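You operate a simulated robot arm through the tools that you are given. There is no shell and no other tool.

Carry out the task below with a simulated robot arm. There is one attempt and no reset: what you move stays moved.

## Task
Drop the drill table to 10 mm, slide the fence toward the chuck and stand the olive block against it.
Fine: free the table lock, wind, lock it again; the fence goes to its stop; the block goes against the middle of the fence, on the side away from the chuck.

Only the result counts: the job must be done as asked and must still hold three seconds after the hand-in. Knocking over, shifting, dropping, spilling or breaking anything else fails it.

## Robot
A 7-joint arm with a two-finger parallel gripper, fixed in place. Base frame: the origin is at the foot of the arm, x ahead of it, y to its left, z up; the work surface is at about z = 740. Readings come in mm, degrees, newtons and seconds.
Its first joint turns from -166.0 to 166.0 degrees. Payload 4.4 kg.
The tool frame sits at the grasp point between the pads (the TCP): z along the fingers, y along the line on which they close. The tips reach 23 mm beyond it. The gripper opens to 94 mm. The fingers are 38 mm wide and 10 mm thick; the gripper's body (54 by 96 mm) begins 39 mm behind the TCP.
Orientation is that of the tool frame in the base frame, as [roll, pitch, yaw] about the fixed x, y, z axes, in that order (R = Rz(yaw) Ry(pitch) Rx(roll)). With the fingers straight down and closing along the base's y, the tool's x points along the base's -x, its y along +y and its z along -z.

## Interface
- The arm moves only by the tool nudge_tool. Its argument "moves" is a list of rows, each a list of 7 numbers: the turn, a rotation vector about the base's x, y, z in units of 4 degrees (1.0 is 4 degrees), then the shift along the base's x, y, z in units of 40 mm (1.0 is 40 mm), then the finger opening in mm, from 0 to 94. In form: [[ax, ay, az, x, y, z, jaw], ...]. A call has 1 to 20 rows; each row shifts and turns the commanded pose from where the row before left it. A call with a number of a shift or a turn outside -1 to 1 is refused whole. Each row takes 0.2 s and may step no farther than 50 mm and 8.6 degrees from the row before; otherwise, or with a gripper value out of range, the whole call is refused. A pose out of reach is approached as far as the arm can. The call stops where the force on the tool passes 70 N (or 10 N more than at its start, if that is more) or the arm is blocked; 0.2 s more then pass. Each finger travels about 72 mm/s and halts on what it meets, pressing with about 20 N; the grip force reading is that of the motor and also rises with nothing between the fingers. The clock runs only during rows and for 0.2 s after the last one: add rows that do not move to give the fingers time. It gives the time, the measured TCP pose, the force on the tool (base axes), the opening and the grip force at its end, in the units of the frame above (readings bear some noise), with the torque about the TCP (base axes, N m) and any sound that the robot's microphone picked up.
- Cameras (640 x 400 px; columns grow to the right, rows downward): "scene" is fixed at [44.5, -489.1, 1445.9]; the picture's right is [0.79, -0.61, 0.00], its down [-0.31, -0.40, -0.86] and it looks along [0.53, 0.68, -0.51] (base axes); focal length 349 px, centre (320, 200). "wrist" rides on the gripper at [86, 16, -74] in the tool frame; the picture's right is [-0.18, 0.98, 0.00], its down [-0.58, -0.11, -0.81] and it looks along [-0.79, -0.15, 0.59] (tool axes); focal length 243 px, centre (320, 200). There is no depth. A picture from a camera that has moved, and an enlarged one, comes with that camera's place and axes in the base frame and with its lens. The place of the scene camera against the robot may be out by one fixed shift of up to 25 mm in any direction.
- grab_frame(camera): a new picture of that camera. The clock stands still meanwhile.
- enlarge(camera, box): a new picture of the part [left, top, right, bottom] of that camera's present view, enlarged. The clock stands still meanwhile.
- hand_in(): hands the job in; it is judged then, once.

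Nothing tells you positions but the pictures and the camera data. Unless the task says otherwise, let go and move clear before handing in.

The tools are called after ">>>" by a JSON object that holds its "op" and its "data". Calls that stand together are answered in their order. nudge_tool: Moves the arm, as the interface text tells. Its arguments: {"type":"object","properties":{"moves":{"type":"array","items":{"type":"array","items":{"type":"number"}}}},"required":["moves"]} The other tools are called the same way: grab_frame (camera) takes a picture; enlarge (camera, box) takes an enlarged picture of a part of a camera's view; hand_in () hands the job in.

At the start:

```text
t: 0.0
ee_pos: [719.3, 335.7, 1215.3]
tool_rot: [180.0, 0.0, 179.9]
ft_force: [-0.5, -0.1, 0.6]
wrist_torque: [-0.02, -0.03, 0.01]
gripper_width: 94.0
grip_force: 0.1
```

scene: 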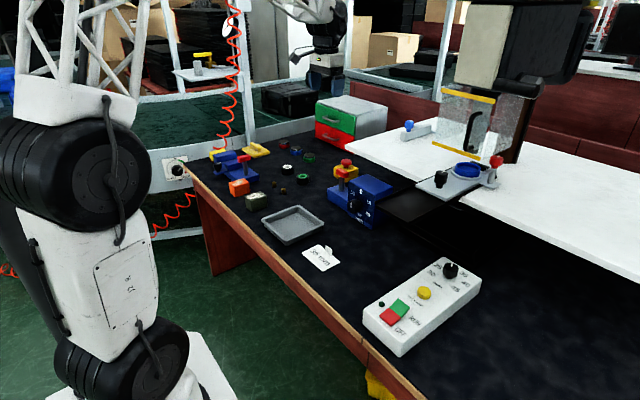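
wrist: 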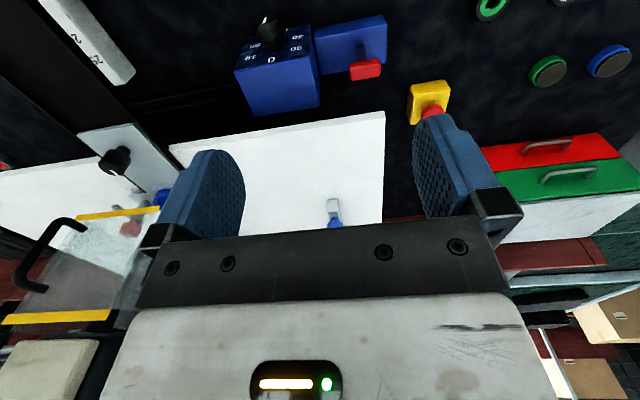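

I see a bench with a drill press on the right, a blue dial box with a knob, a control box, a fence and several small objects. I'll look closer before I move anything.

>>> {"op": "enlarge", "data": {"camera": "scene", "box": [300, 80, 540, 230]}}

>>> {"op": "enlarge", "data": {"camera": "scene", "box": [180, 120, 340, 220]}}

>>> {"op": "enlarge", "data": {"camera": "scene", "box": [290, 220, 498, 350]}}

>>> {"op": "enlarge", "data": {"camera": "wrist", "box": [200, 0, 480, 175]}}

>>> {"op": "enlarge", "data": {"camera": "wrist", "box": [0, 100, 320, 300]}}

```text
2.67 times, centred on (420, 155) of scene
camera zoom: at [44.5, -489.1, 1445.9], right [0.79, -0.61, 0.0], down [-0.31, -0.4, -0.86], along [0.53, 0.68, -0.51], focal length 932 px, centre (53, 320)
```

zoom: 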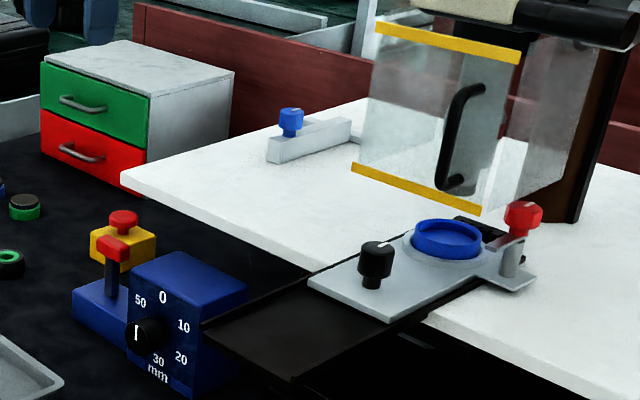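

```text
4.00 times, centred on (260, 170) of scene
camera zoom: at [44.5, -489.1, 1445.9], right [0.79, -0.61, 0.0], down [-0.31, -0.4, -0.86], along [0.53, 0.68, -0.51], focal length 1398 px, centre (560, 320)
```

zoom: 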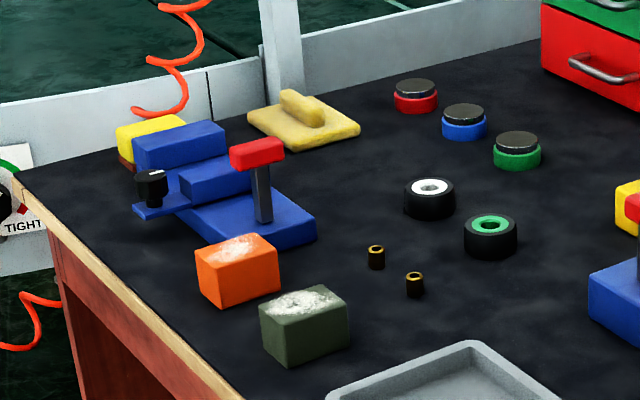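

```text
3.08 times, centred on (394, 285) of scene
camera zoom: at [44.5, -489.1, 1445.9], right [0.79, -0.61, 0.0], down [-0.31, -0.4, -0.86], along [0.53, 0.68, -0.51], focal length 1075 px, centre (92, -62)
```

zoom: 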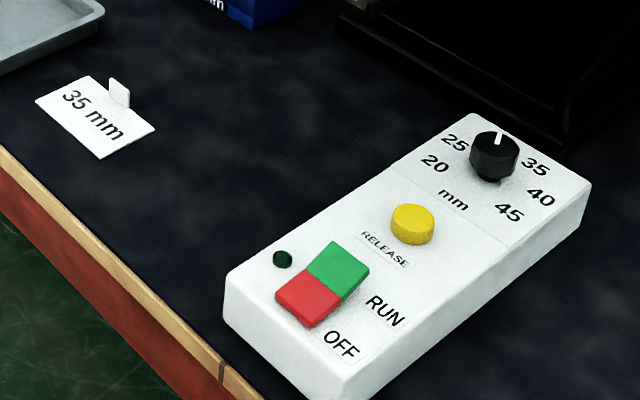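

```text
2.29 times, centred on (340, 88) of wrist
camera zoom: at [632.2, 352.9, 1289.5], right [0.18, 0.98, 0.0], down [0.58, -0.11, 0.81], along [0.79, -0.15, -0.59], focal length 555 px, centre (274, 457)
```

zoom: 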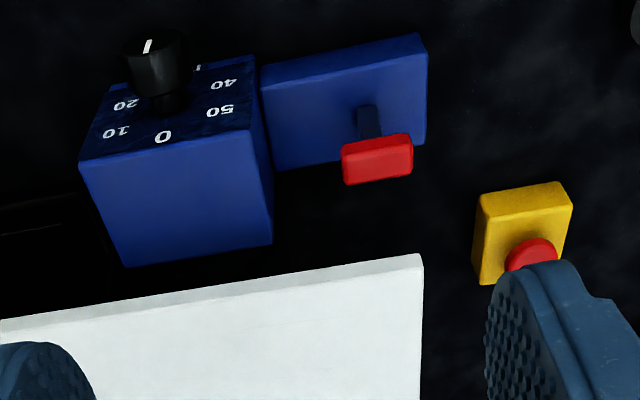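

```text
2.00 times, centred on (160, 200) of wrist
camera zoom: at [632.2, 352.9, 1289.5], right [0.18, 0.98, 0.0], down [0.58, -0.11, 0.81], along [0.79, -0.15, -0.59], focal length 485 px, centre (640, 200)
```

zoom: 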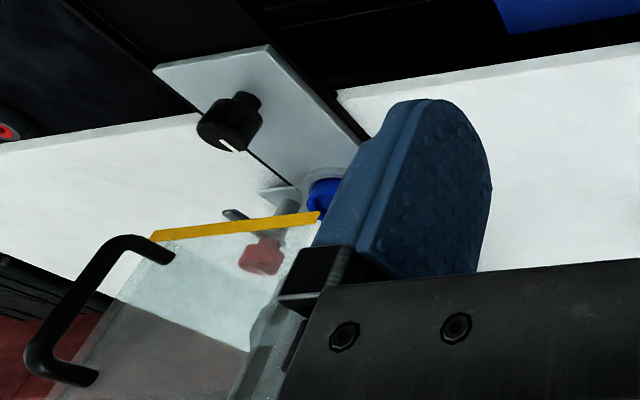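

The picture isn't yet clear on which unit is the drill table. I'll enlarge the blue units more closely before moving.

>>> {"op": "enlarge", "data": {"camera": "scene", "box": [200, 135, 280, 185]}}

>>> {"op": "enlarge", "data": {"camera": "scene", "box": [320, 150, 400, 240]}}

>>> {"op": "enlarge", "data": {"camera": "scene", "box": [400, 80, 540, 220]}}

>>> {"op": "enlarge", "data": {"camera": "scene", "box": [150, 140, 210, 190]}}

```text
8.00 times, centred on (240, 160) of scene
camera zoom: at [44.5, -489.1, 1445.9], right [0.79, -0.61, 0.0], down [-0.31, -0.4, -0.86], along [0.53, 0.68, -0.51], focal length 2795 px, centre (960, 520)
```

zoom: 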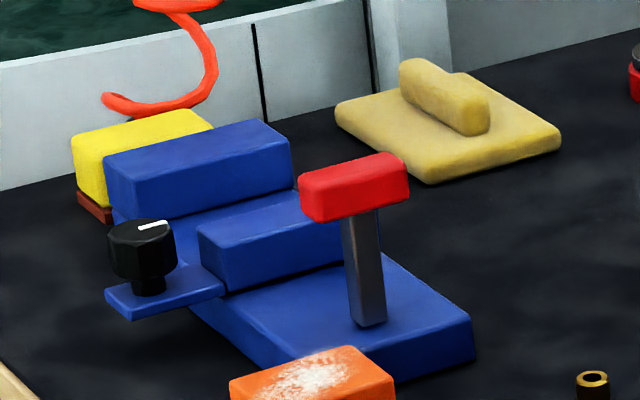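

```text
4.44 times, centred on (360, 195) of scene
camera zoom: at [44.5, -489.1, 1445.9], right [0.79, -0.61, 0.0], down [-0.31, -0.4, -0.86], along [0.53, 0.68, -0.51], focal length 1553 px, centre (142, 222)
```

zoom: 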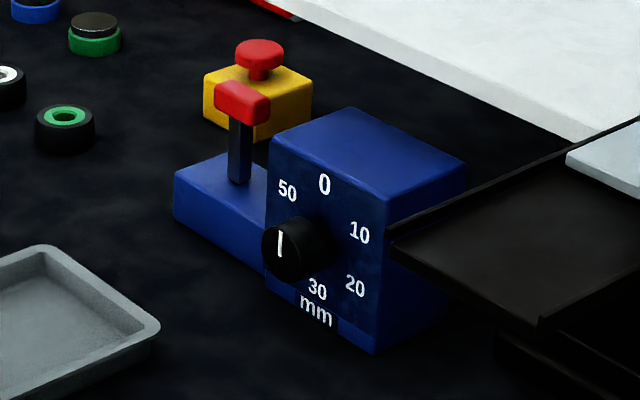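

```text
2.86 times, centred on (470, 150) of scene
camera zoom: at [44.5, -489.1, 1445.9], right [0.79, -0.61, 0.0], down [-0.31, -0.4, -0.86], along [0.53, 0.68, -0.51], focal length 998 px, centre (-109, 343)
```

zoom: 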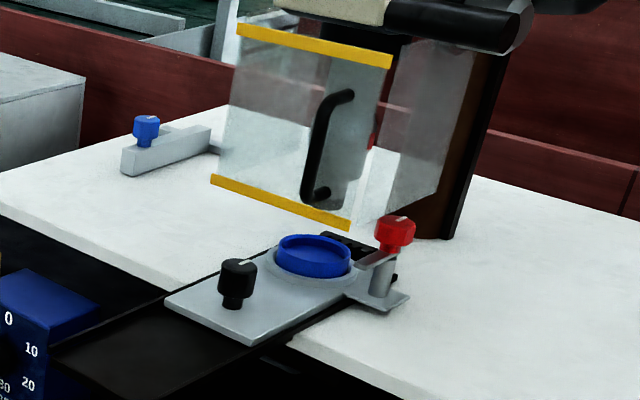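

```text
8.00 times, centred on (180, 165) of scene
camera zoom: at [44.5, -489.1, 1445.9], right [0.79, -0.61, 0.0], down [-0.31, -0.4, -0.86], along [0.53, 0.68, -0.51], focal length 2795 px, centre (1440, 480)
```

zoom: 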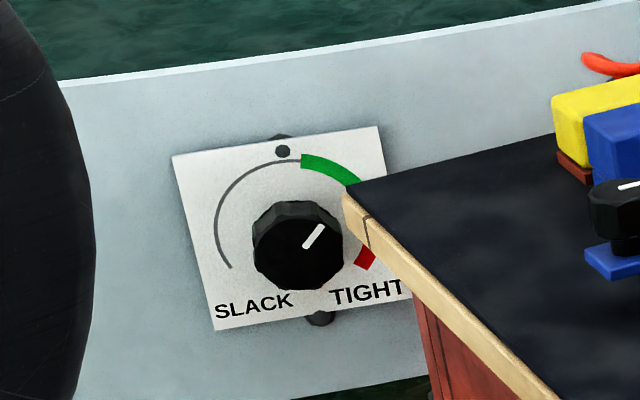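

The large machine with the white table and guard, the blue dial box with the red lever, and the left blue unit all need a closer look. I'll bring the wrist camera down and back in free air to view the dial box first.

>>> {"op": "nudge_tool", "data": {"moves": [[0, 0, 0, -0.66, -0.26, -0.94, 94], [0, 0, 0, -0.66, -0.26, -0.94, 94], [0, 0, 0, -0.66, -0.26, -0.94, 94], [0, 0, 0, -0.66, -0.26, -0.94, 94], [0, 0, 0, -0.66, -0.26, -0.94, 94]]}}

>>> {"op": "grab_frame", "data": {"camera": "wrist"}}

>>> {"op": "grab_frame", "data": {"camera": "scene"}}

```text
t: 1.2
ee_pos: [588.7, 284.7, 1025.7]
tool_rot: [-180.0, 0.0, -180.0]
ft_force: [0.0, -0.6, 0.1]
wrist_torque: [-0.01, -0.04, 0.06]
gripper_width: 93.9
grip_force: 0.1
```

```text
taken
camera wrist: at [501.4, 301.7, 1100.3], right [0.18, 0.98, 0.0], down [0.58, -0.11, 0.81], along [0.79, -0.15, -0.59], focal length 243 px, centre (320, 200)
```

wrist: 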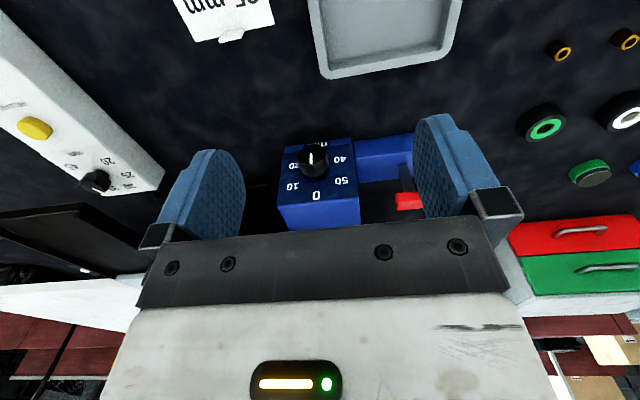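

```text
taken
```

scene: 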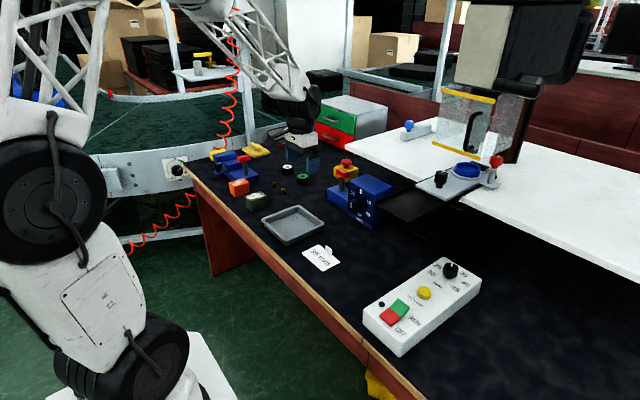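

>>> {"op": "enlarge", "data": {"camera": "wrist", "box": [260, 110, 440, 240]}}

>>> {"op": "enlarge", "data": {"camera": "wrist", "box": [170, 0, 480, 120]}}

```text
3.08 times, centred on (350, 175) of wrist
camera zoom: at [501.4, 301.7, 1100.3], right [0.18, 0.98, 0.0], down [0.58, -0.11, 0.81], along [0.79, -0.15, -0.59], focal length 746 px, centre (228, 277)
```

zoom: 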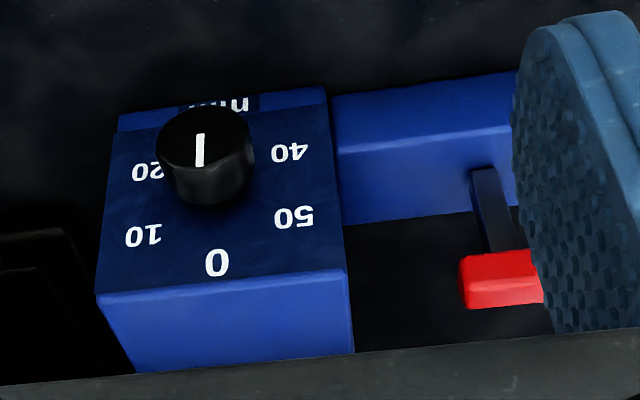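

```text
2.06 times, centred on (325, 60) of wrist
camera zoom: at [501.4, 301.7, 1100.3], right [0.18, 0.98, 0.0], down [0.58, -0.11, 0.81], along [0.79, -0.15, -0.59], focal length 501 px, centre (310, 489)
```

zoom: 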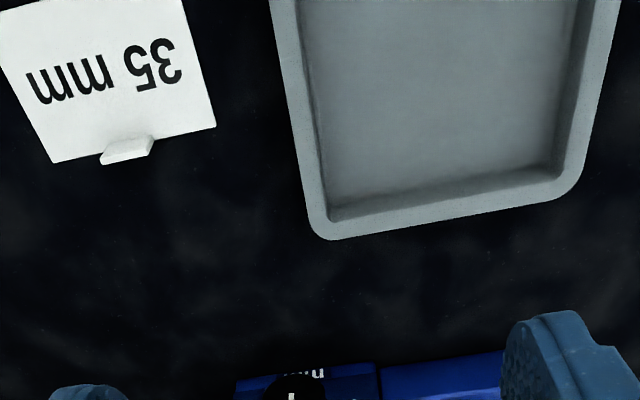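

The dial box (0 to 50 mm) has its face toward the arm and a red T-lever beside it. Next I'll turn the wrist camera toward the left-hand blue unit and the blocks.

>>> {"op": "nudge_tool", "data": {"moves": [[0, 0, 0.96, -0.36, 0.652, -0.087, 94], [0, 0, 0.96, -0.36, 0.652, -0.087, 94], [0, 0, 0.96, -0.36, 0.652, -0.087, 94], [0, 0, 0.96, -0.36, 0.652, -0.087, 94], [0, 0, 0.96, -0.36, 0.652, -0.087, 94], [0, 0, 0.96, -0.36, 0.652, -0.087, 94], [0, 0, 0.96, -0.36, 0.652, -0.087, 94], [0, 0, 0.96, -0.36, 0.652, -0.087, 94], [0, 0, 0.96, -0.36, 0.652, -0.087, 94], [0, 0, 0.96, -0.36, 0.652, -0.087, 94], [0, 0, 0.96, -0.36, 0.652, -0.087, 94], [0, 0, 0.96, -0.36, 0.652, -0.087, 94], [0, 0, 0.96, -0.36, 0.652, -0.087, 94]]}}

>>> {"op": "grab_frame", "data": {"camera": "wrist"}}

>>> {"op": "enlarge", "data": {"camera": "scene", "box": [320, 150, 400, 200]}}

>>> {"op": "enlarge", "data": {"camera": "scene", "box": [330, 165, 400, 235]}}

```text
t: 4.0
ee_pos: [398.5, 624.3, 982.4]
tool_rot: [180.0, 0.0, -130.1]
ft_force: [-0.9, 0.8, 0.4]
wrist_torque: [-0.06, 0.01, 0.0]
gripper_width: 94.2
grip_force: 0.1
```

```text
taken
camera wrist: at [330.2, 569.1, 1056.4], right [-0.63, 0.77, 0.0], down [0.46, 0.38, 0.81], along [0.62, 0.51, -0.59], focal length 243 px, centre (320, 200)
```

wrist: 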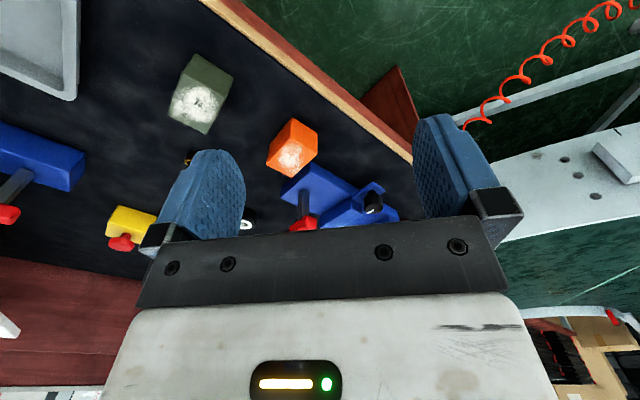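

```text
8.00 times, centred on (360, 175) of scene
camera zoom: at [44.5, -489.1, 1445.9], right [0.79, -0.61, 0.0], down [-0.31, -0.4, -0.86], along [0.53, 0.68, -0.51], focal length 2795 px, centre (0, 400)
```

zoom: 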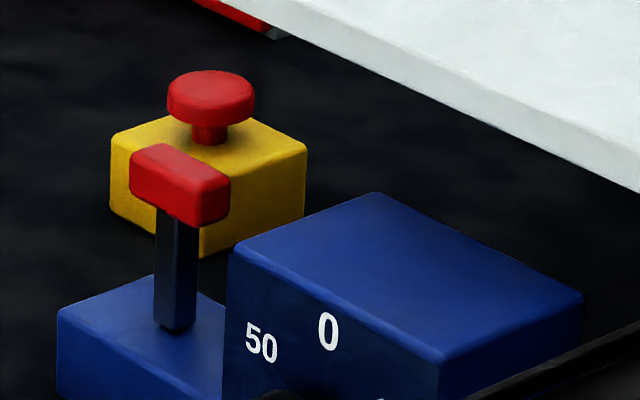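

```text
5.71 times, centred on (365, 200) of scene
camera zoom: at [44.5, -489.1, 1445.9], right [0.79, -0.61, 0.0], down [-0.31, -0.4, -0.86], along [0.53, 0.68, -0.51], focal length 1997 px, centre (63, 200)
```

zoom: 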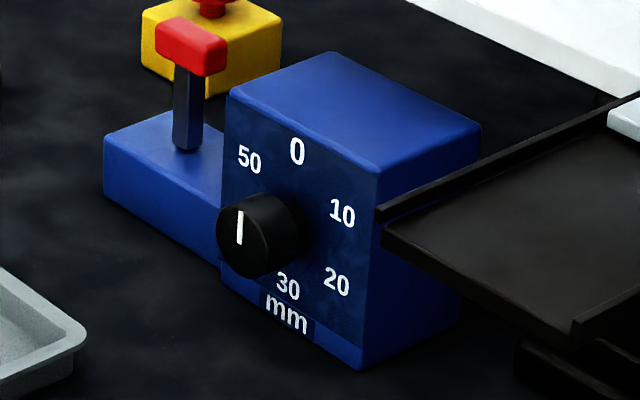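

>>> {"op": "enlarge", "data": {"camera": "wrist", "box": [230, 100, 430, 240]}}

>>> {"op": "enlarge", "data": {"camera": "wrist", "box": [140, 30, 340, 190]}}

>>> {"op": "enlarge", "data": {"camera": "wrist", "box": [0, 100, 200, 360]}}

```text
2.86 times, centred on (330, 170) of wrist
camera zoom: at [330.2, 569.1, 1056.4], right [-0.63, 0.77, 0.0], down [0.46, 0.38, 0.81], along [0.62, 0.51, -0.59], focal length 693 px, centre (291, 286)
```

zoom: 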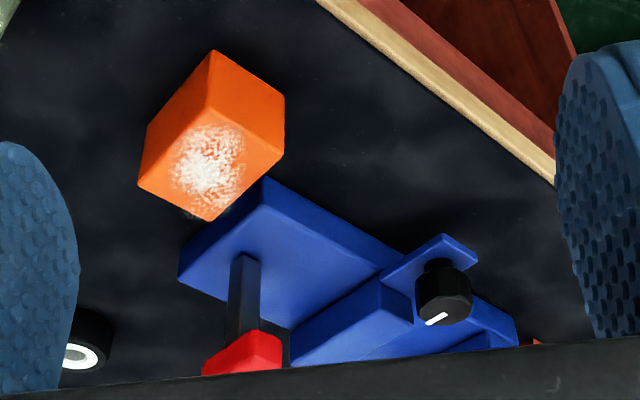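

```text
2.50 times, centred on (240, 110) of wrist
camera zoom: at [330.2, 569.1, 1056.4], right [-0.63, 0.77, 0.0], down [0.46, 0.38, 0.81], along [0.62, 0.51, -0.59], focal length 606 px, centre (520, 425)
```

zoom: 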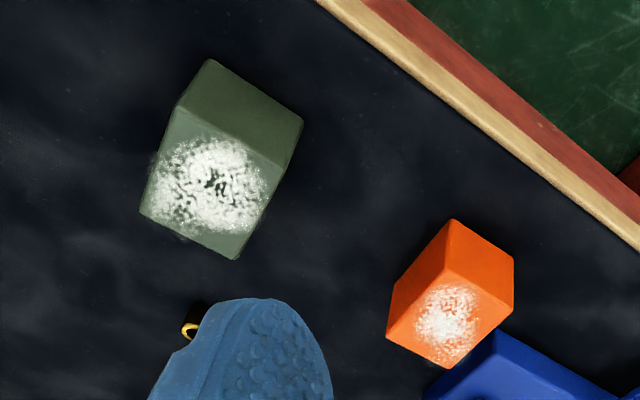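

```text
1.54 times, centred on (100, 230) of wrist
camera zoom: at [330.2, 569.1, 1056.4], right [-0.63, 0.77, 0.0], down [0.46, 0.38, 0.81], along [0.62, 0.51, -0.59], focal length 373 px, centre (658, 154)
```

zoom: 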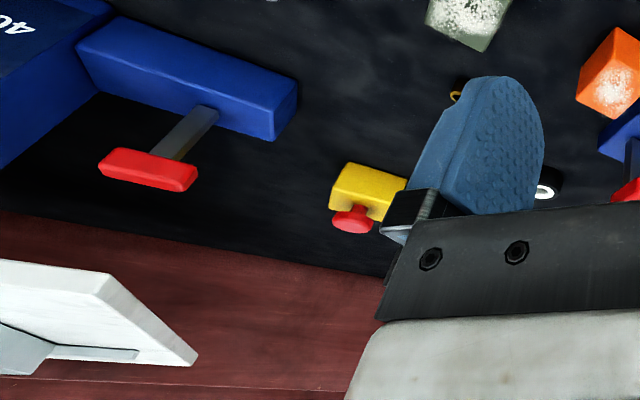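

The left unit is a small blue fixture with its own lever. The white raised table (top at about z 960, near edge x about 860) carries the slotted fence with the blue knob. I'll go up and look down onto it.

>>> {"op": "nudge_tool", "data": {"moves": [[0, 0, -0.96, 0.81, -0.623, 0.477, 94], [0, 0, -0.96, 0.81, -0.623, 0.477, 94], [0, 0, -0.96, 0.81, -0.623, 0.477, 94], [0, 0, -0.96, 0.81, -0.623, 0.477, 94], [0, 0, -0.96, 0.81, -0.623, 0.477, 94], [0, 0, -0.96, 0.81, -0.623, 0.477, 94], [0, 0, -0.96, 0.81, -0.623, 0.477, 94], [0, 0, -0.96, 0.81, -0.623, 0.477, 94], [0, 0, -0.96, 0.81, -0.623, 0.477, 94], [0, 0, -0.96, 0.81, -0.623, 0.477, 94], [0, 0, -0.96, 0.81, -0.623, 0.477, 94], [0, 0, -0.96, 0.81, -0.623, 0.477, 94], [0, 0, -0.96, 0.81, -0.623, 0.477, 94]]}}

>>> {"op": "grab_frame", "data": {"camera": "wrist"}}

>>> {"op": "grab_frame", "data": {"camera": "scene"}}

```text
t: 6.8
ee_pos: [824.7, 300.7, 1231.7]
tool_rot: [-180.0, 0.0, 180.0]
ft_force: [-0.4, 0.0, -1.0]
wrist_torque: [0.02, -0.01, 0.02]
gripper_width: 94.1
grip_force: 0.0
```

```text
taken
camera wrist: at [738.5, 317.5, 1306.2], right [0.18, 0.98, 0.0], down [0.58, -0.11, 0.81], along [0.79, -0.15, -0.59], focal length 243 px, centre (320, 200)
```

wrist: 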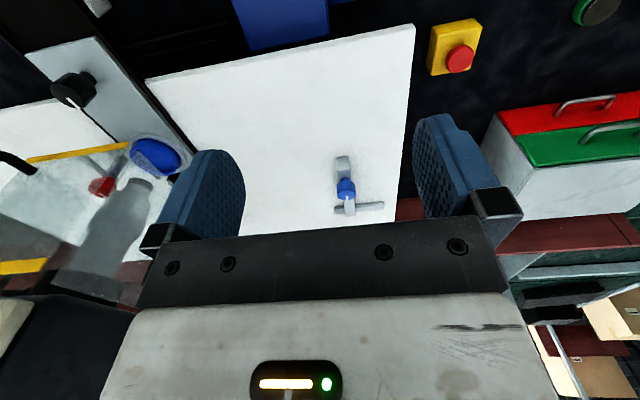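

```text
taken
```

scene: 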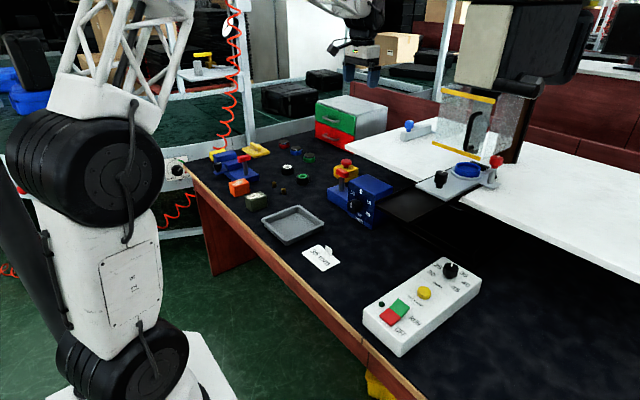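

>>> {"op": "enlarge", "data": {"camera": "wrist", "box": [260, 130, 420, 230]}}

>>> {"op": "enlarge", "data": {"camera": "wrist", "box": [0, 30, 240, 300]}}

>>> {"op": "enlarge", "data": {"camera": "wrist", "box": [180, 0, 500, 100]}}

>>> {"op": "enlarge", "data": {"camera": "scene", "box": [380, 110, 460, 160]}}

```text
4.00 times, centred on (340, 180) of wrist
camera zoom: at [738.5, 317.5, 1306.2], right [0.18, 0.98, 0.0], down [0.58, -0.11, 0.81], along [0.79, -0.15, -0.59], focal length 970 px, centre (240, 280)
```

zoom: 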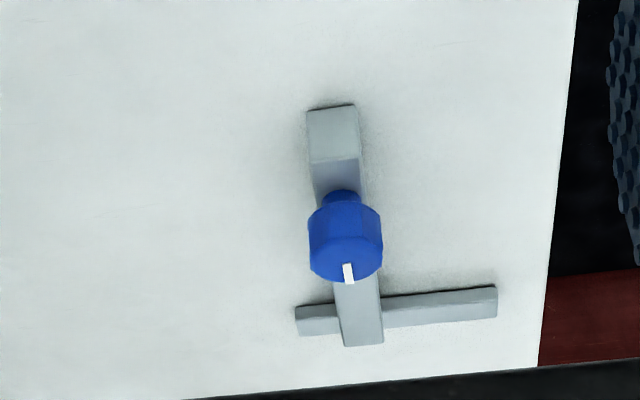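

```text
1.48 times, centred on (120, 165) of wrist
camera zoom: at [738.5, 317.5, 1306.2], right [0.18, 0.98, 0.0], down [0.58, -0.11, 0.81], along [0.79, -0.15, -0.59], focal length 359 px, centre (616, 252)
```

zoom: 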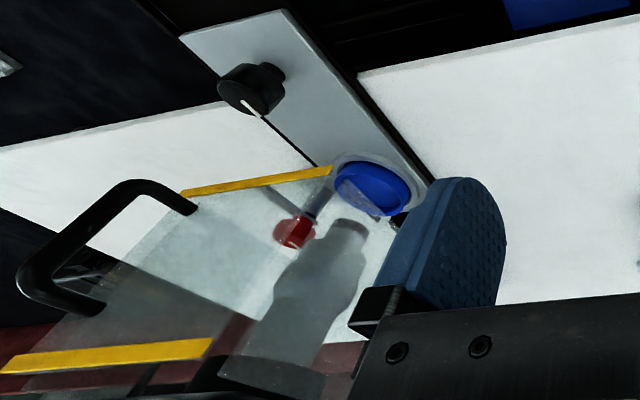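

```text
2.00 times, centred on (340, 50) of wrist
camera zoom: at [738.5, 317.5, 1306.2], right [0.18, 0.98, 0.0], down [0.58, -0.11, 0.81], along [0.79, -0.15, -0.59], focal length 485 px, centre (280, 500)
```

zoom: 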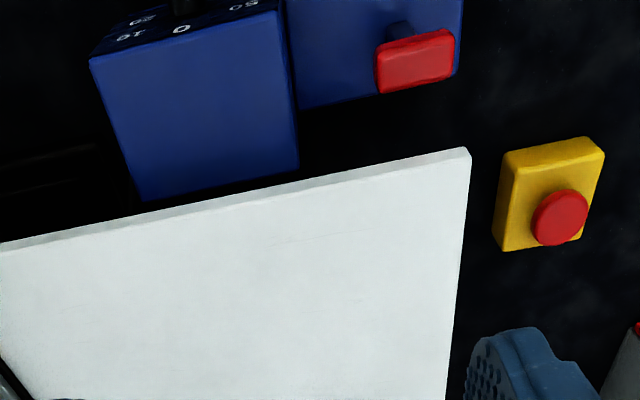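

```text
8.00 times, centred on (420, 135) of scene
camera zoom: at [44.5, -489.1, 1445.9], right [0.79, -0.61, 0.0], down [-0.31, -0.4, -0.86], along [0.53, 0.68, -0.51], focal length 2795 px, centre (-480, 720)
```

zoom: 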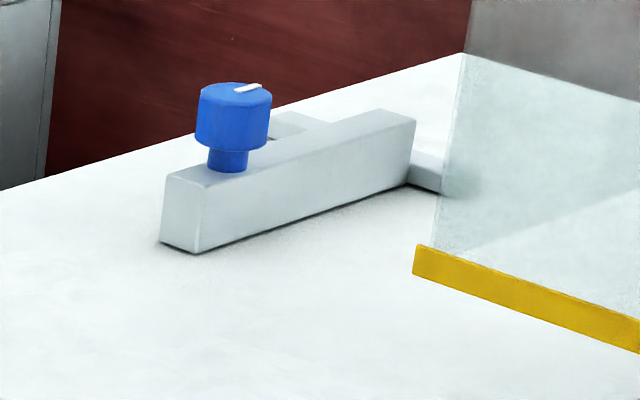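

The fence is a grey bar along x, on a short rail running along y, with a blue knob. The chuck is behind the guard toward -y. The dial box face is at about x 790, with the knob near (772, 237, 814) and the lever near (836, 390). I'll go closer to the dial and lever.

>>> {"op": "nudge_tool", "data": {"moves": [[0, 0, 0, -0.64, 0.06, -0.82, 94], [0, 0, 0, -0.64, 0.06, -0.82, 94], [0, 0, 0, -0.64, 0.06, -0.82, 94], [0, 0, 0, -0.64, 0.06, -0.82, 94], [0, 0, 0, -0.64, 0.06, -0.82, 94], [0, 0, 0, -0.64, 0.06, -0.82, 94], [0, 0, 0, -0.64, 0.06, -0.82, 94], [0, 0, 0, -0.64, 0.06, -0.82, 94]]}}

>>> {"op": "grab_frame", "data": {"camera": "wrist"}}

>>> {"op": "enlarge", "data": {"camera": "wrist", "box": [180, 80, 436, 240]}}

```text
t: 8.6
ee_pos: [617.6, 319.0, 968.8]
tool_rot: [-180.0, 0.0, 180.0]
ft_force: [0.9, -0.8, 0.3]
wrist_torque: [-0.01, 0.0, 0.01]
gripper_width: 93.8
grip_force: 0.0
```

```text
taken
camera wrist: at [530.1, 335.9, 1043.7], right [0.18, 0.98, 0.0], down [0.58, -0.11, 0.81], along [0.79, -0.15, -0.59], focal length 243 px, centre (320, 200)
```

wrist: 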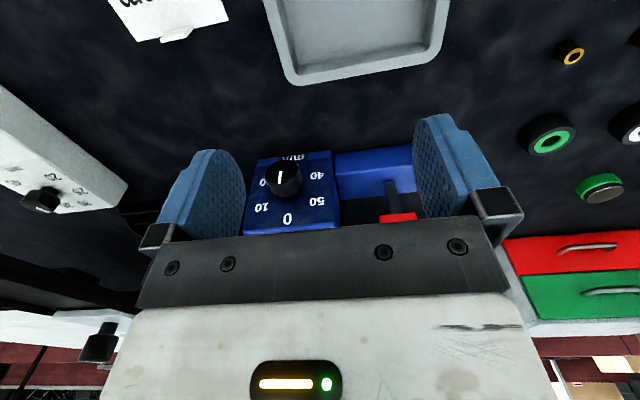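

```text
2.50 times, centred on (308, 160) of wrist
camera zoom: at [530.1, 335.9, 1043.7], right [0.18, 0.98, 0.0], down [0.58, -0.11, 0.81], along [0.79, -0.15, -0.59], focal length 606 px, centre (350, 300)
```

zoom: 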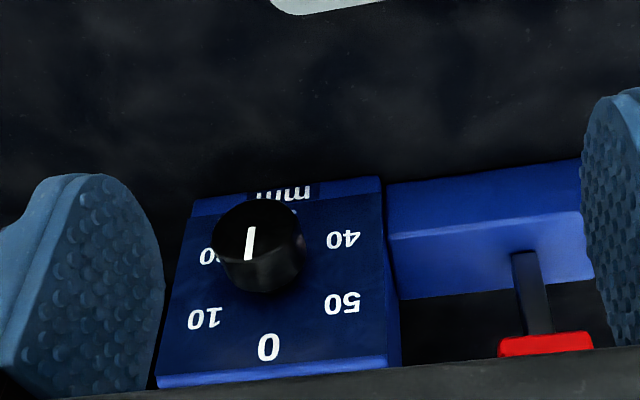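

>>> {"op": "enlarge", "data": {"camera": "wrist", "box": [260, 145, 324, 215]}}

>>> {"op": "enlarge", "data": {"camera": "scene", "box": [336, 180, 384, 230]}}

>>> {"op": "enlarge", "data": {"camera": "wrist", "box": [0, 160, 130, 220]}}

>>> {"op": "enlarge", "data": {"camera": "scene", "box": [424, 250, 500, 300]}}

```text
5.71 times, centred on (292, 180) of wrist
camera zoom: at [530.1, 335.9, 1043.7], right [0.18, 0.98, 0.0], down [0.58, -0.11, 0.81], along [0.79, -0.15, -0.59], focal length 1386 px, centre (480, 314)
```

zoom: 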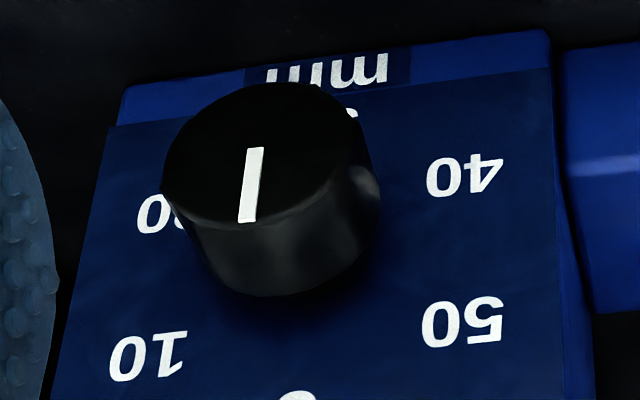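

```text
8.00 times, centred on (360, 205) of scene
camera zoom: at [44.5, -489.1, 1445.9], right [0.79, -0.61, 0.0], down [-0.31, -0.4, -0.86], along [0.53, 0.68, -0.51], focal length 2795 px, centre (0, 160)
```

zoom: 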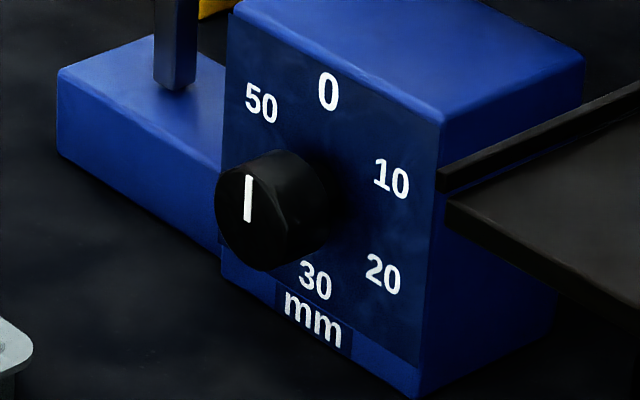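

```text
4.92 times, centred on (65, 190) of wrist
camera zoom: at [530.1, 335.9, 1043.7], right [0.18, 0.98, 0.0], down [0.58, -0.11, 0.81], along [0.79, -0.15, -0.59], focal length 1194 px, centre (1575, 249)
```

zoom: 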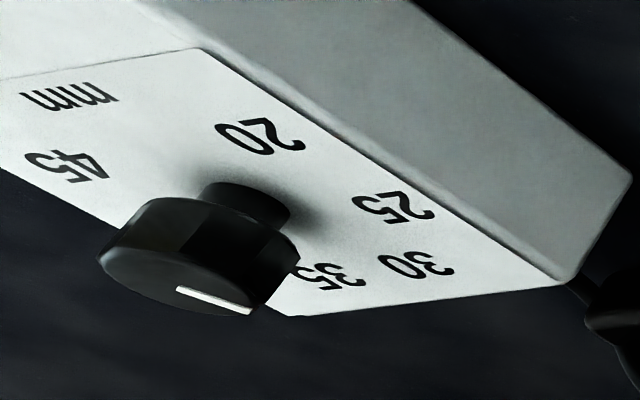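

```text
8.00 times, centred on (462, 275) of scene
camera zoom: at [44.5, -489.1, 1445.9], right [0.79, -0.61, 0.0], down [-0.31, -0.4, -0.86], along [0.53, 0.68, -0.51], focal length 2795 px, centre (-816, -400)
```

zoom: 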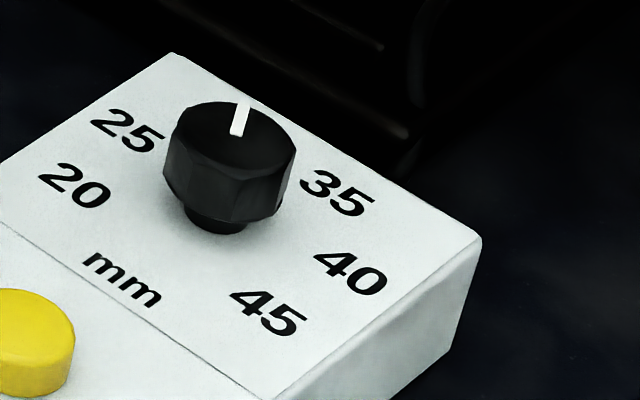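

The dial pointer is at 0, so the 10 mark is 60° clockwise as seen from the front. Now I'll look closely at the lever next to it.

>>> {"op": "nudge_tool", "data": {"moves": [[0, 0, 0, 0.52, 0.7, 0.2, 94], [0, 0, 0, 0.52, 0.7, 0.2, 94], [0, 0, 0, 0.52, 0.7, 0.2, 94], [0, 0, 0, 0.52, 0.7, 0.2, 94]]}}

>>> {"op": "grab_frame", "data": {"camera": "wrist"}}

>>> {"op": "enlarge", "data": {"camera": "wrist", "box": [220, 80, 420, 240]}}

>>> {"op": "enlarge", "data": {"camera": "scene", "box": [322, 155, 372, 205]}}

```text
t: 9.6
ee_pos: [700.9, 428.6, 999.6]
tool_rot: [180.0, 0.1, 180.0]
ft_force: [0.3, 0.3, -1.0]
wrist_torque: [-0.02, -0.03, -0.01]
gripper_width: 94.2
grip_force: 0.0
```

```text
taken
camera wrist: at [614.1, 445.8, 1074.1], right [0.18, 0.98, 0.0], down [0.58, -0.11, 0.81], along [0.79, -0.15, -0.59], focal length 243 px, centre (320, 200)
```

wrist: 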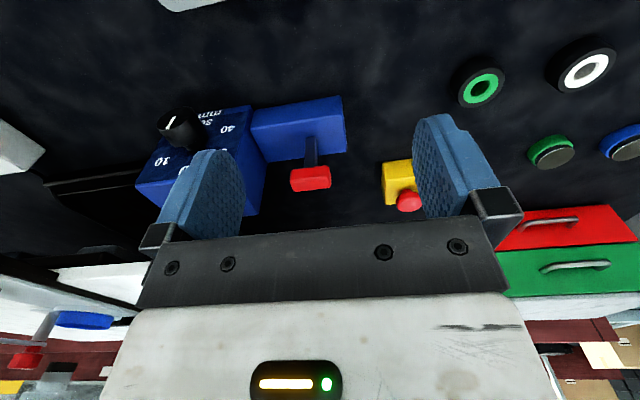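

```text
2.50 times, centred on (320, 160) of wrist
camera zoom: at [614.1, 445.8, 1074.1], right [0.18, 0.98, 0.0], down [0.58, -0.11, 0.81], along [0.79, -0.15, -0.59], focal length 606 px, centre (320, 300)
```

zoom: 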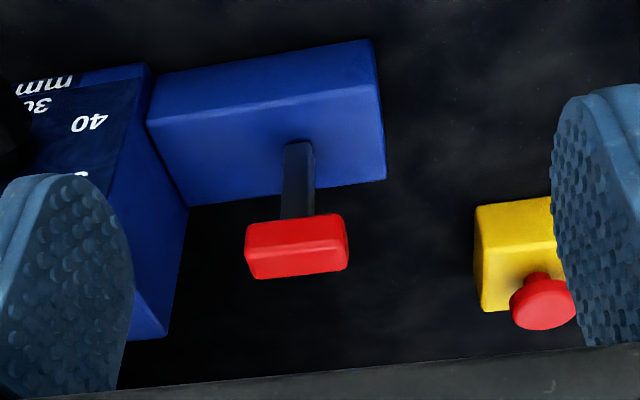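

```text
8.00 times, centred on (347, 180) of scene
camera zoom: at [44.5, -489.1, 1445.9], right [0.79, -0.61, 0.0], down [-0.31, -0.4, -0.86], along [0.53, 0.68, -0.51], focal length 2795 px, centre (104, 360)
```

zoom: 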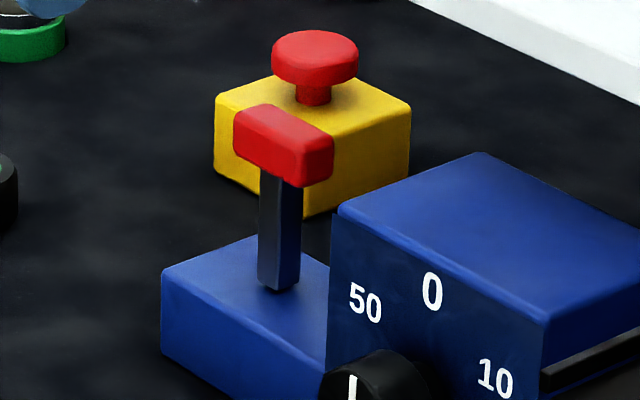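

The lever is a vertical post at about (842, 390) with its red T-bar along y at z about 865. The white table's near-left corner is at about (871, 410, 953), just above it. So I'll tilt the tool 45° forward and come at the T-bar from the robot side, gripping its ends.

>>> {"op": "nudge_tool", "data": {"moves": [[0, -0.9375, 0, 0.131, -0.078, -0.118, 94], [0, -0.9375, 0, 0.131, -0.078, -0.118, 94], [0, -0.9375, 0, 0.131, -0.078, -0.118, 94], [0, -0.9375, 0, 0.131, -0.078, -0.118, 94], [0, -0.9375, 0, 0.131, -0.078, -0.118, 94], [0, -0.9375, 0, 0.131, -0.078, -0.118, 94], [0, -0.9375, 0, 0.131, -0.078, -0.118, 94], [0, -0.9375, 0, 0.131, -0.078, -0.118, 94], [0, -0.9375, 0, 0.131, -0.078, -0.118, 94], [0, -0.9375, 0, 0.131, -0.078, -0.118, 94], [0, -0.9375, 0, 0.131, -0.078, -0.118, 94], [0, -0.9375, 0, 0.131, -0.078, -0.118, 94]]}}

>>> {"op": "grab_frame", "data": {"camera": "wrist"}}

>>> {"op": "grab_frame", "data": {"camera": "scene"}}

```text
t: 12.2
ee_pos: [761.7, 393.1, 942.4]
tool_rot: [-180.0, 45.1, -180.0]
ft_force: [0.7, -0.6, 0.6]
wrist_torque: [-0.03, -0.03, 0.0]
gripper_width: 93.9
grip_force: 0.1
```

```text
taken
camera wrist: at [646.9, 410.0, 934.0], right [0.13, 0.98, 0.13], down [-0.16, -0.11, 0.98], along [0.98, -0.15, 0.14], focal length 243 px, centre (320, 200)
```

wrist: 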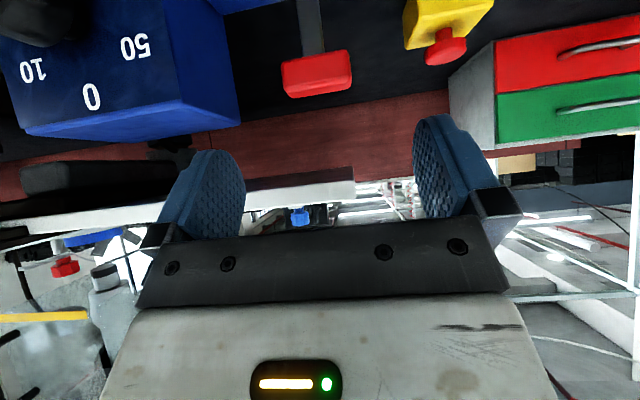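

```text
taken
```

scene: 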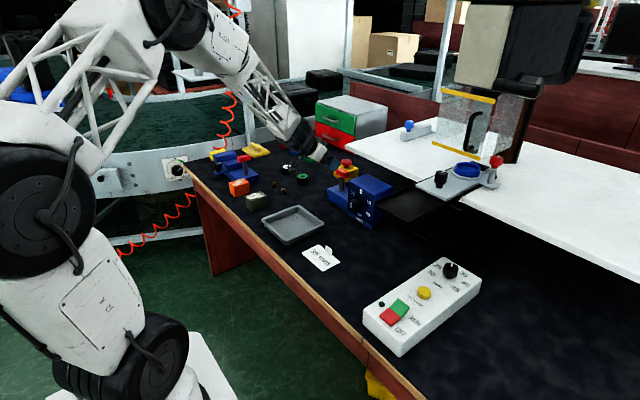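

The approach looks clear on both sides of the T-bar. I'll move in along the tool axis so its ends lie between the pads.

>>> {"op": "nudge_tool", "data": {"moves": [[0, 0, 0, 0.5, -0.03, -0.475, 94], [0, 0, 0, 0.5, -0.02, -0.475, 94], [0, 0, 0, 0.5, 0, -0.475, 94], [0, 0, 0, 0.5, 0, -0.475, 94]]}}

>>> {"op": "grab_frame", "data": {"camera": "wrist"}}

>>> {"op": "enlarge", "data": {"camera": "scene", "box": [300, 120, 396, 180]}}

```text
t: 13.2
ee_pos: [844.0, 393.5, 868.2]
tool_rot: [-179.9, 45.0, -180.0]
ft_force: [0.1, 0.8, -0.1]
wrist_torque: [-0.01, 0.02, 0.01]
gripper_width: 94.0
grip_force: 0.2
```

```text
taken
camera wrist: at [730.6, 410.9, 859.4], right [0.13, 0.98, 0.13], down [-0.16, -0.11, 0.98], along [0.98, -0.15, 0.14], focal length 243 px, centre (320, 200)
```

wrist: 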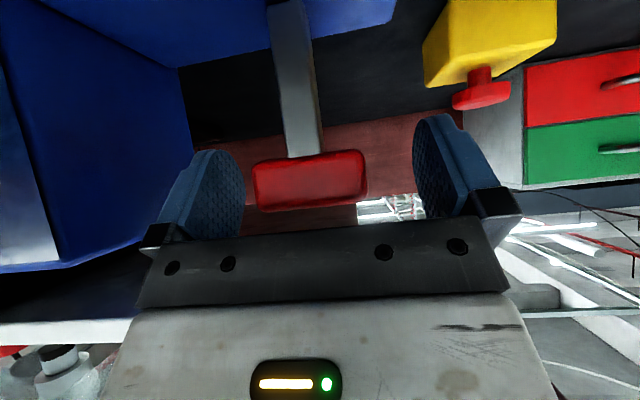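

```text
6.67 times, centred on (348, 150) of scene
camera zoom: at [44.5, -489.1, 1445.9], right [0.79, -0.61, 0.0], down [-0.31, -0.4, -0.86], along [0.53, 0.68, -0.51], focal length 2330 px, centre (133, 533)
```

zoom: 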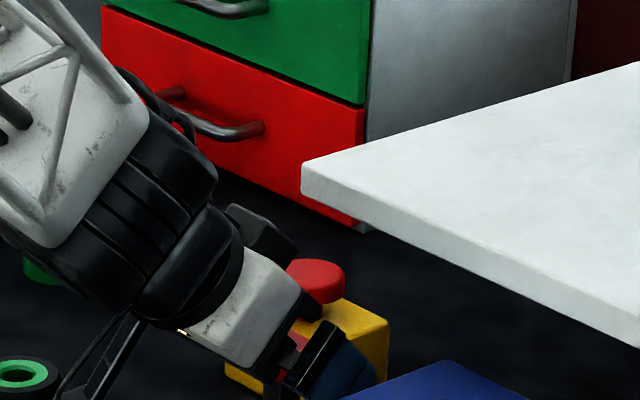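

The T-bar is centred between the pads. I'll close on its ends and feel the grip.

>>> {"op": "nudge_tool", "data": {"moves": [[0, 0, 0, 0, -0.06, 0, 60], [0, 0, 0, 0, 0, 0, 46], [0, 0, 0, 0, 0, 0, 46], [0, 0, 0, 0, 0, 0, 46]]}}

>>> {"op": "grab_frame", "data": {"camera": "wrist"}}

```text
t: 14.2
ee_pos: [845.7, 389.6, 865.7]
tool_rot: [180.0, 45.1, 179.9]
ft_force: [8.6, -27.8, 1.9]
wrist_torque: [-0.09, -0.79, 0.22]
gripper_width: 52.0
grip_force: 45.2
```

```text
taken
camera wrist: at [730.4, 406.8, 858.1], right [0.13, 0.98, 0.13], down [-0.16, -0.11, 0.98], along [0.98, -0.15, 0.14], focal length 243 px, centre (320, 200)
```

wrist: 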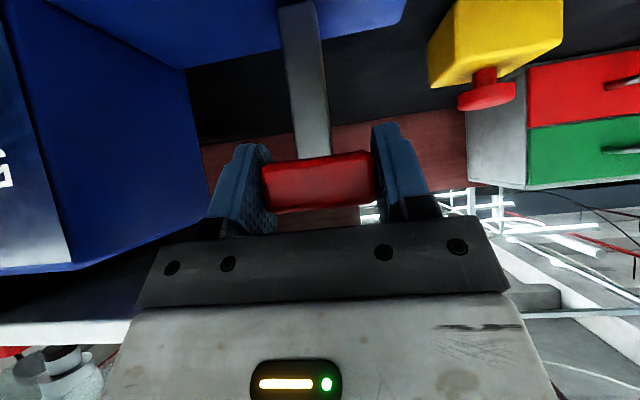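

The bar is held (52 mm) but there's a side load of about 28 N. I'll shift a little in -y to relieve it.

>>> {"op": "nudge_tool", "data": {"moves": [[0, 0, 0, 0, -0.04, 0, 46], [0, 0, 0, 0, 0, 0, 46]]}}

```text
t: 14.8
ee_pos: [843.7, 390.6, 866.5]
tool_rot: [179.9, 45.0, -179.9]
ft_force: [17.0, -5.0, 1.3]
wrist_torque: [-0.05, -1.13, -0.08]
gripper_width: 51.9
grip_force: 44.9
```

Balanced in y now. I'll pull gently toward the robot (-x) to see whether the lever gives.

>>> {"op": "nudge_tool", "data": {"moves": [[0, 0, 0, -0.1, 0, 0, 46], [0, 0, 0, -0.1, 0, 0, 46], [0, 0, 0, 0, 0, 0, 46]]}}

```text
t: 15.6
ee_pos: [833.8, 389.8, 867.0]
tool_rot: [-180.0, 45.0, -179.9]
ft_force: [15.6, 11.0, -9.4]
wrist_torque: [0.02, -0.94, -0.13]
gripper_width: 51.7
grip_force: 45.3
```

The lever moves toward -x with about 16 N friction. I'll follow the arc further in small steps.

>>> {"op": "nudge_tool", "data": {"moves": [[0, 0, 0, -0.2, 0, -0.03, 46], [0, 0, 0, -0.2, 0, -0.05, 46], [0, 0, 0, -0.2, 0, -0.06, 46], [0, 0, 0, 0, 0, 0, 46]]}}

>>> {"op": "grab_frame", "data": {"camera": "wrist"}}

>>> {"op": "enlarge", "data": {"camera": "scene", "box": [310, 140, 390, 190]}}

```text
t: 16.6
ee_pos: [808.6, 388.4, 861.4]
tool_rot: [-180.0, 44.9, -179.9]
ft_force: [2.6, 20.2, 1.0]
wrist_torque: [-0.03, -0.17, 0.07]
gripper_width: 54.6
grip_force: 10.0
```

```text
taken
camera wrist: at [695.2, 405.0, 854.1], right [0.13, 0.98, 0.13], down [-0.16, -0.11, 0.98], along [0.98, -0.15, 0.14], focal length 243 px, centre (320, 200)
```

wrist: 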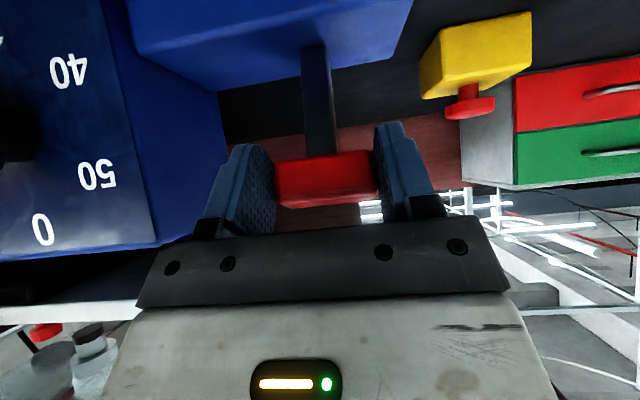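

```text
8.00 times, centred on (350, 165) of scene
camera zoom: at [44.5, -489.1, 1445.9], right [0.79, -0.61, 0.0], down [-0.31, -0.4, -0.86], along [0.53, 0.68, -0.51], focal length 2795 px, centre (80, 480)
```

zoom: 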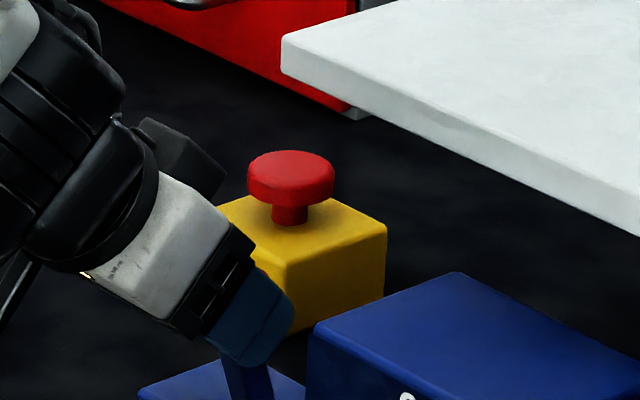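

The grip slipped partly and the bar now sits farther out between the pads. I'll open and look at how far the lever really moved.

>>> {"op": "nudge_tool", "data": {"moves": [[0, 0, 0, 0, 0, 0, 70], [0, 0, 0, 0, 0, 0, 90], [0, 0, 0, 0, 0, 0, 94], [0, 0, 0, 0, 0, 0, 94]]}}

>>> {"op": "grab_frame", "data": {"camera": "wrist"}}

>>> {"op": "enlarge", "data": {"camera": "scene", "box": [310, 160, 390, 210]}}

```text
t: 17.6
ee_pos: [809.8, 386.8, 862.5]
tool_rot: [-179.9, 45.0, 180.0]
ft_force: [0.1, 0.1, 0.3]
wrist_torque: [-0.01, 0.0, -0.01]
gripper_width: 94.0
grip_force: 0.0
```

```text
taken
camera wrist: at [695.2, 404.7, 853.8], right [0.13, 0.98, 0.13], down [-0.16, -0.11, 0.98], along [0.98, -0.15, 0.14], focal length 243 px, centre (320, 200)
```

wrist: 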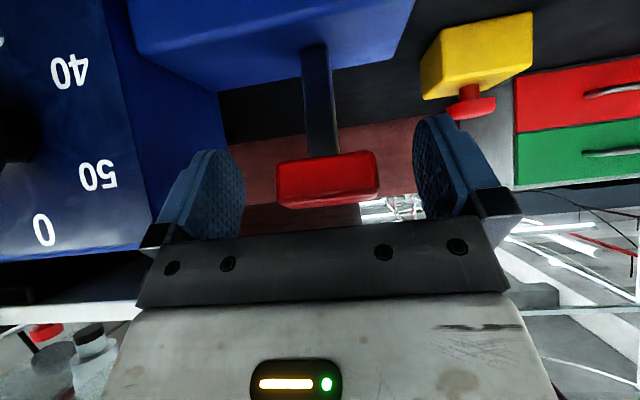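

```text
8.00 times, centred on (350, 185) of scene
camera zoom: at [44.5, -489.1, 1445.9], right [0.79, -0.61, 0.0], down [-0.31, -0.4, -0.86], along [0.53, 0.68, -0.51], focal length 2795 px, centre (80, 320)
```

zoom: 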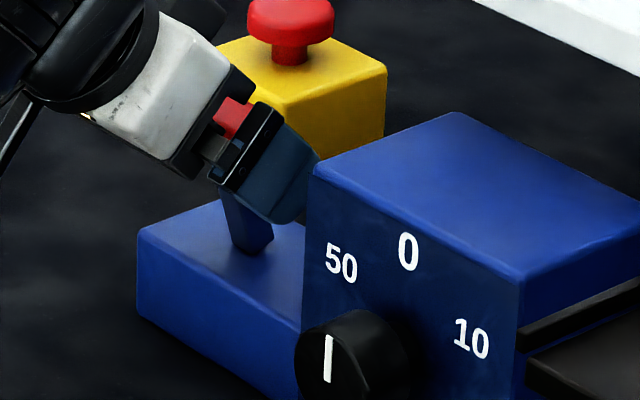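

The lever has tilted about 16° toward me and stays there. I'll re-grip deeper and pull on.

>>> {"op": "nudge_tool", "data": {"moves": [[0, 0, 0, 0.2, 0.02, -0.06, 94], [0, 0, 0, 0.2, 0.02, -0.07, 94], [0, 0, 0, 0, 0, 0, 60], [0, 0, 0, 0, 0, 0, 44], [0, 0, 0, 0, 0, 0, 44], [0, 0, 0, 0, 0, 0, 44]]}}

>>> {"op": "grab_frame", "data": {"camera": "wrist"}}

```text
t: 19.0
ee_pos: [825.9, 390.7, 858.4]
tool_rot: [180.0, 45.0, 179.9]
ft_force: [6.7, 21.0, -5.0]
wrist_torque: [0.02, -0.38, -0.11]
gripper_width: 52.1
grip_force: 45.1
```

```text
taken
camera wrist: at [711.4, 406.5, 849.4], right [0.13, 0.98, 0.13], down [-0.16, -0.11, 0.98], along [0.98, -0.15, 0.14], focal length 243 px, centre (320, 200)
```

wrist: 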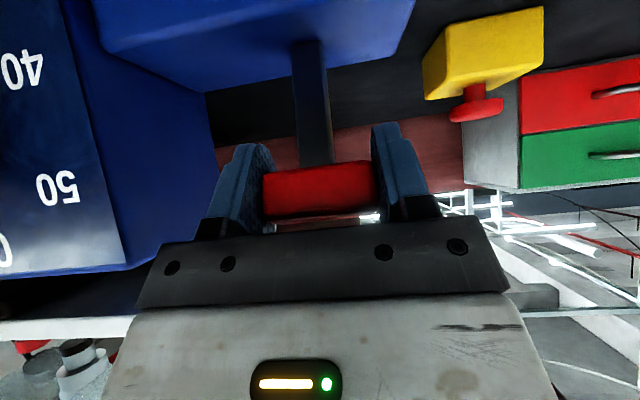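

>>> {"op": "nudge_tool", "data": {"moves": [[0, 0, 0, -0.15, 0.03, -0.05, 44], [0, 0, 0, -0.15, 0, -0.06, 44], [0, 0, 0, -0.15, 0, -0.07, 44], [0, 0, 0, 0, 0, 0, 44]]}}

>>> {"op": "grab_frame", "data": {"camera": "wrist"}}

```text
t: 20.0
ee_pos: [806.9, 389.7, 847.6]
tool_rot: [-180.0, 44.8, 180.0]
ft_force: [12.8, -7.0, 0.4]
wrist_torque: [-0.06, -0.74, 0.01]
gripper_width: 51.9
grip_force: 45.0
```

```text
taken
camera wrist: at [693.2, 406.7, 839.8], right [0.13, 0.98, 0.13], down [-0.16, -0.11, 0.98], along [0.98, -0.15, 0.14], focal length 243 px, centre (320, 200)
```

wrist: 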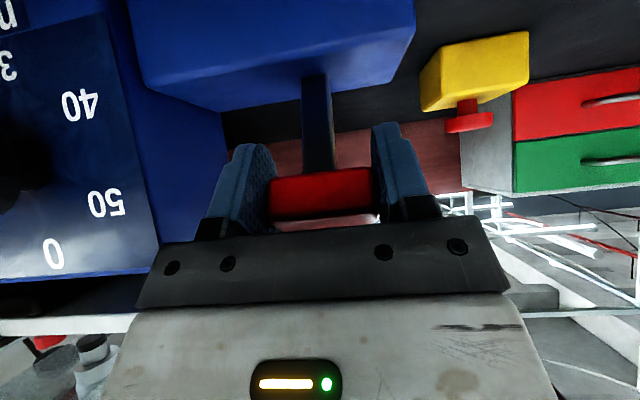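

>>> {"op": "nudge_tool", "data": {"moves": [[0, 0, 0, 0, 0, 0, 70], [0, 0, 0, 0, 0, 0, 94], [0, 0, 0, -0.7, 0, 0.7, 94], [0, 0, 0, -0.7, 0, 0.7, 94], [0, 0, 0, -0.7, 0, 0.7, 94]]}}

>>> {"op": "grab_frame", "data": {"camera": "wrist"}}

>>> {"op": "enlarge", "data": {"camera": "scene", "box": [310, 160, 390, 210]}}

```text
t: 21.2
ee_pos: [725.3, 388.3, 934.1]
tool_rot: [-179.9, 44.9, 179.9]
ft_force: [0.2, -0.8, 0.2]
wrist_torque: [0.02, 0.0, 0.01]
gripper_width: 93.8
grip_force: 0.0
```

```text
taken
camera wrist: at [612.1, 404.4, 923.6], right [0.13, 0.98, 0.13], down [-0.16, -0.11, 0.98], along [0.98, -0.15, 0.14], focal length 243 px, centre (320, 200)
```

wrist: 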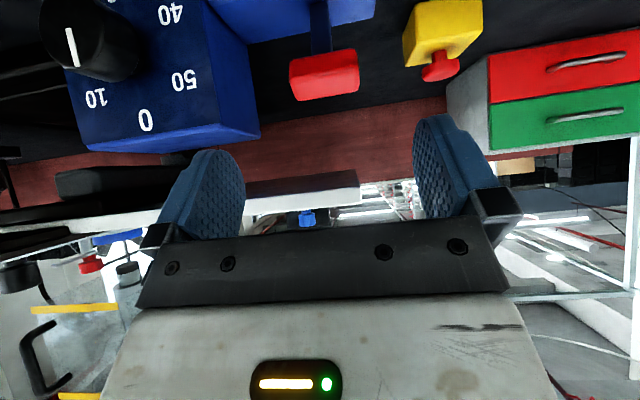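

```text
8.00 times, centred on (350, 185) of scene
camera zoom: at [44.5, -489.1, 1445.9], right [0.79, -0.61, 0.0], down [-0.31, -0.4, -0.86], along [0.53, 0.68, -0.51], focal length 2795 px, centre (80, 320)
```

zoom: 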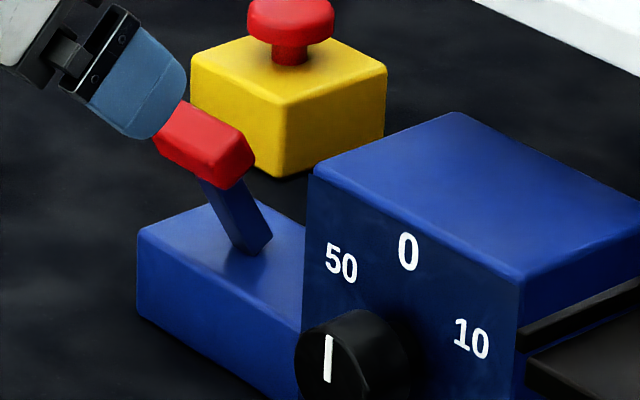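

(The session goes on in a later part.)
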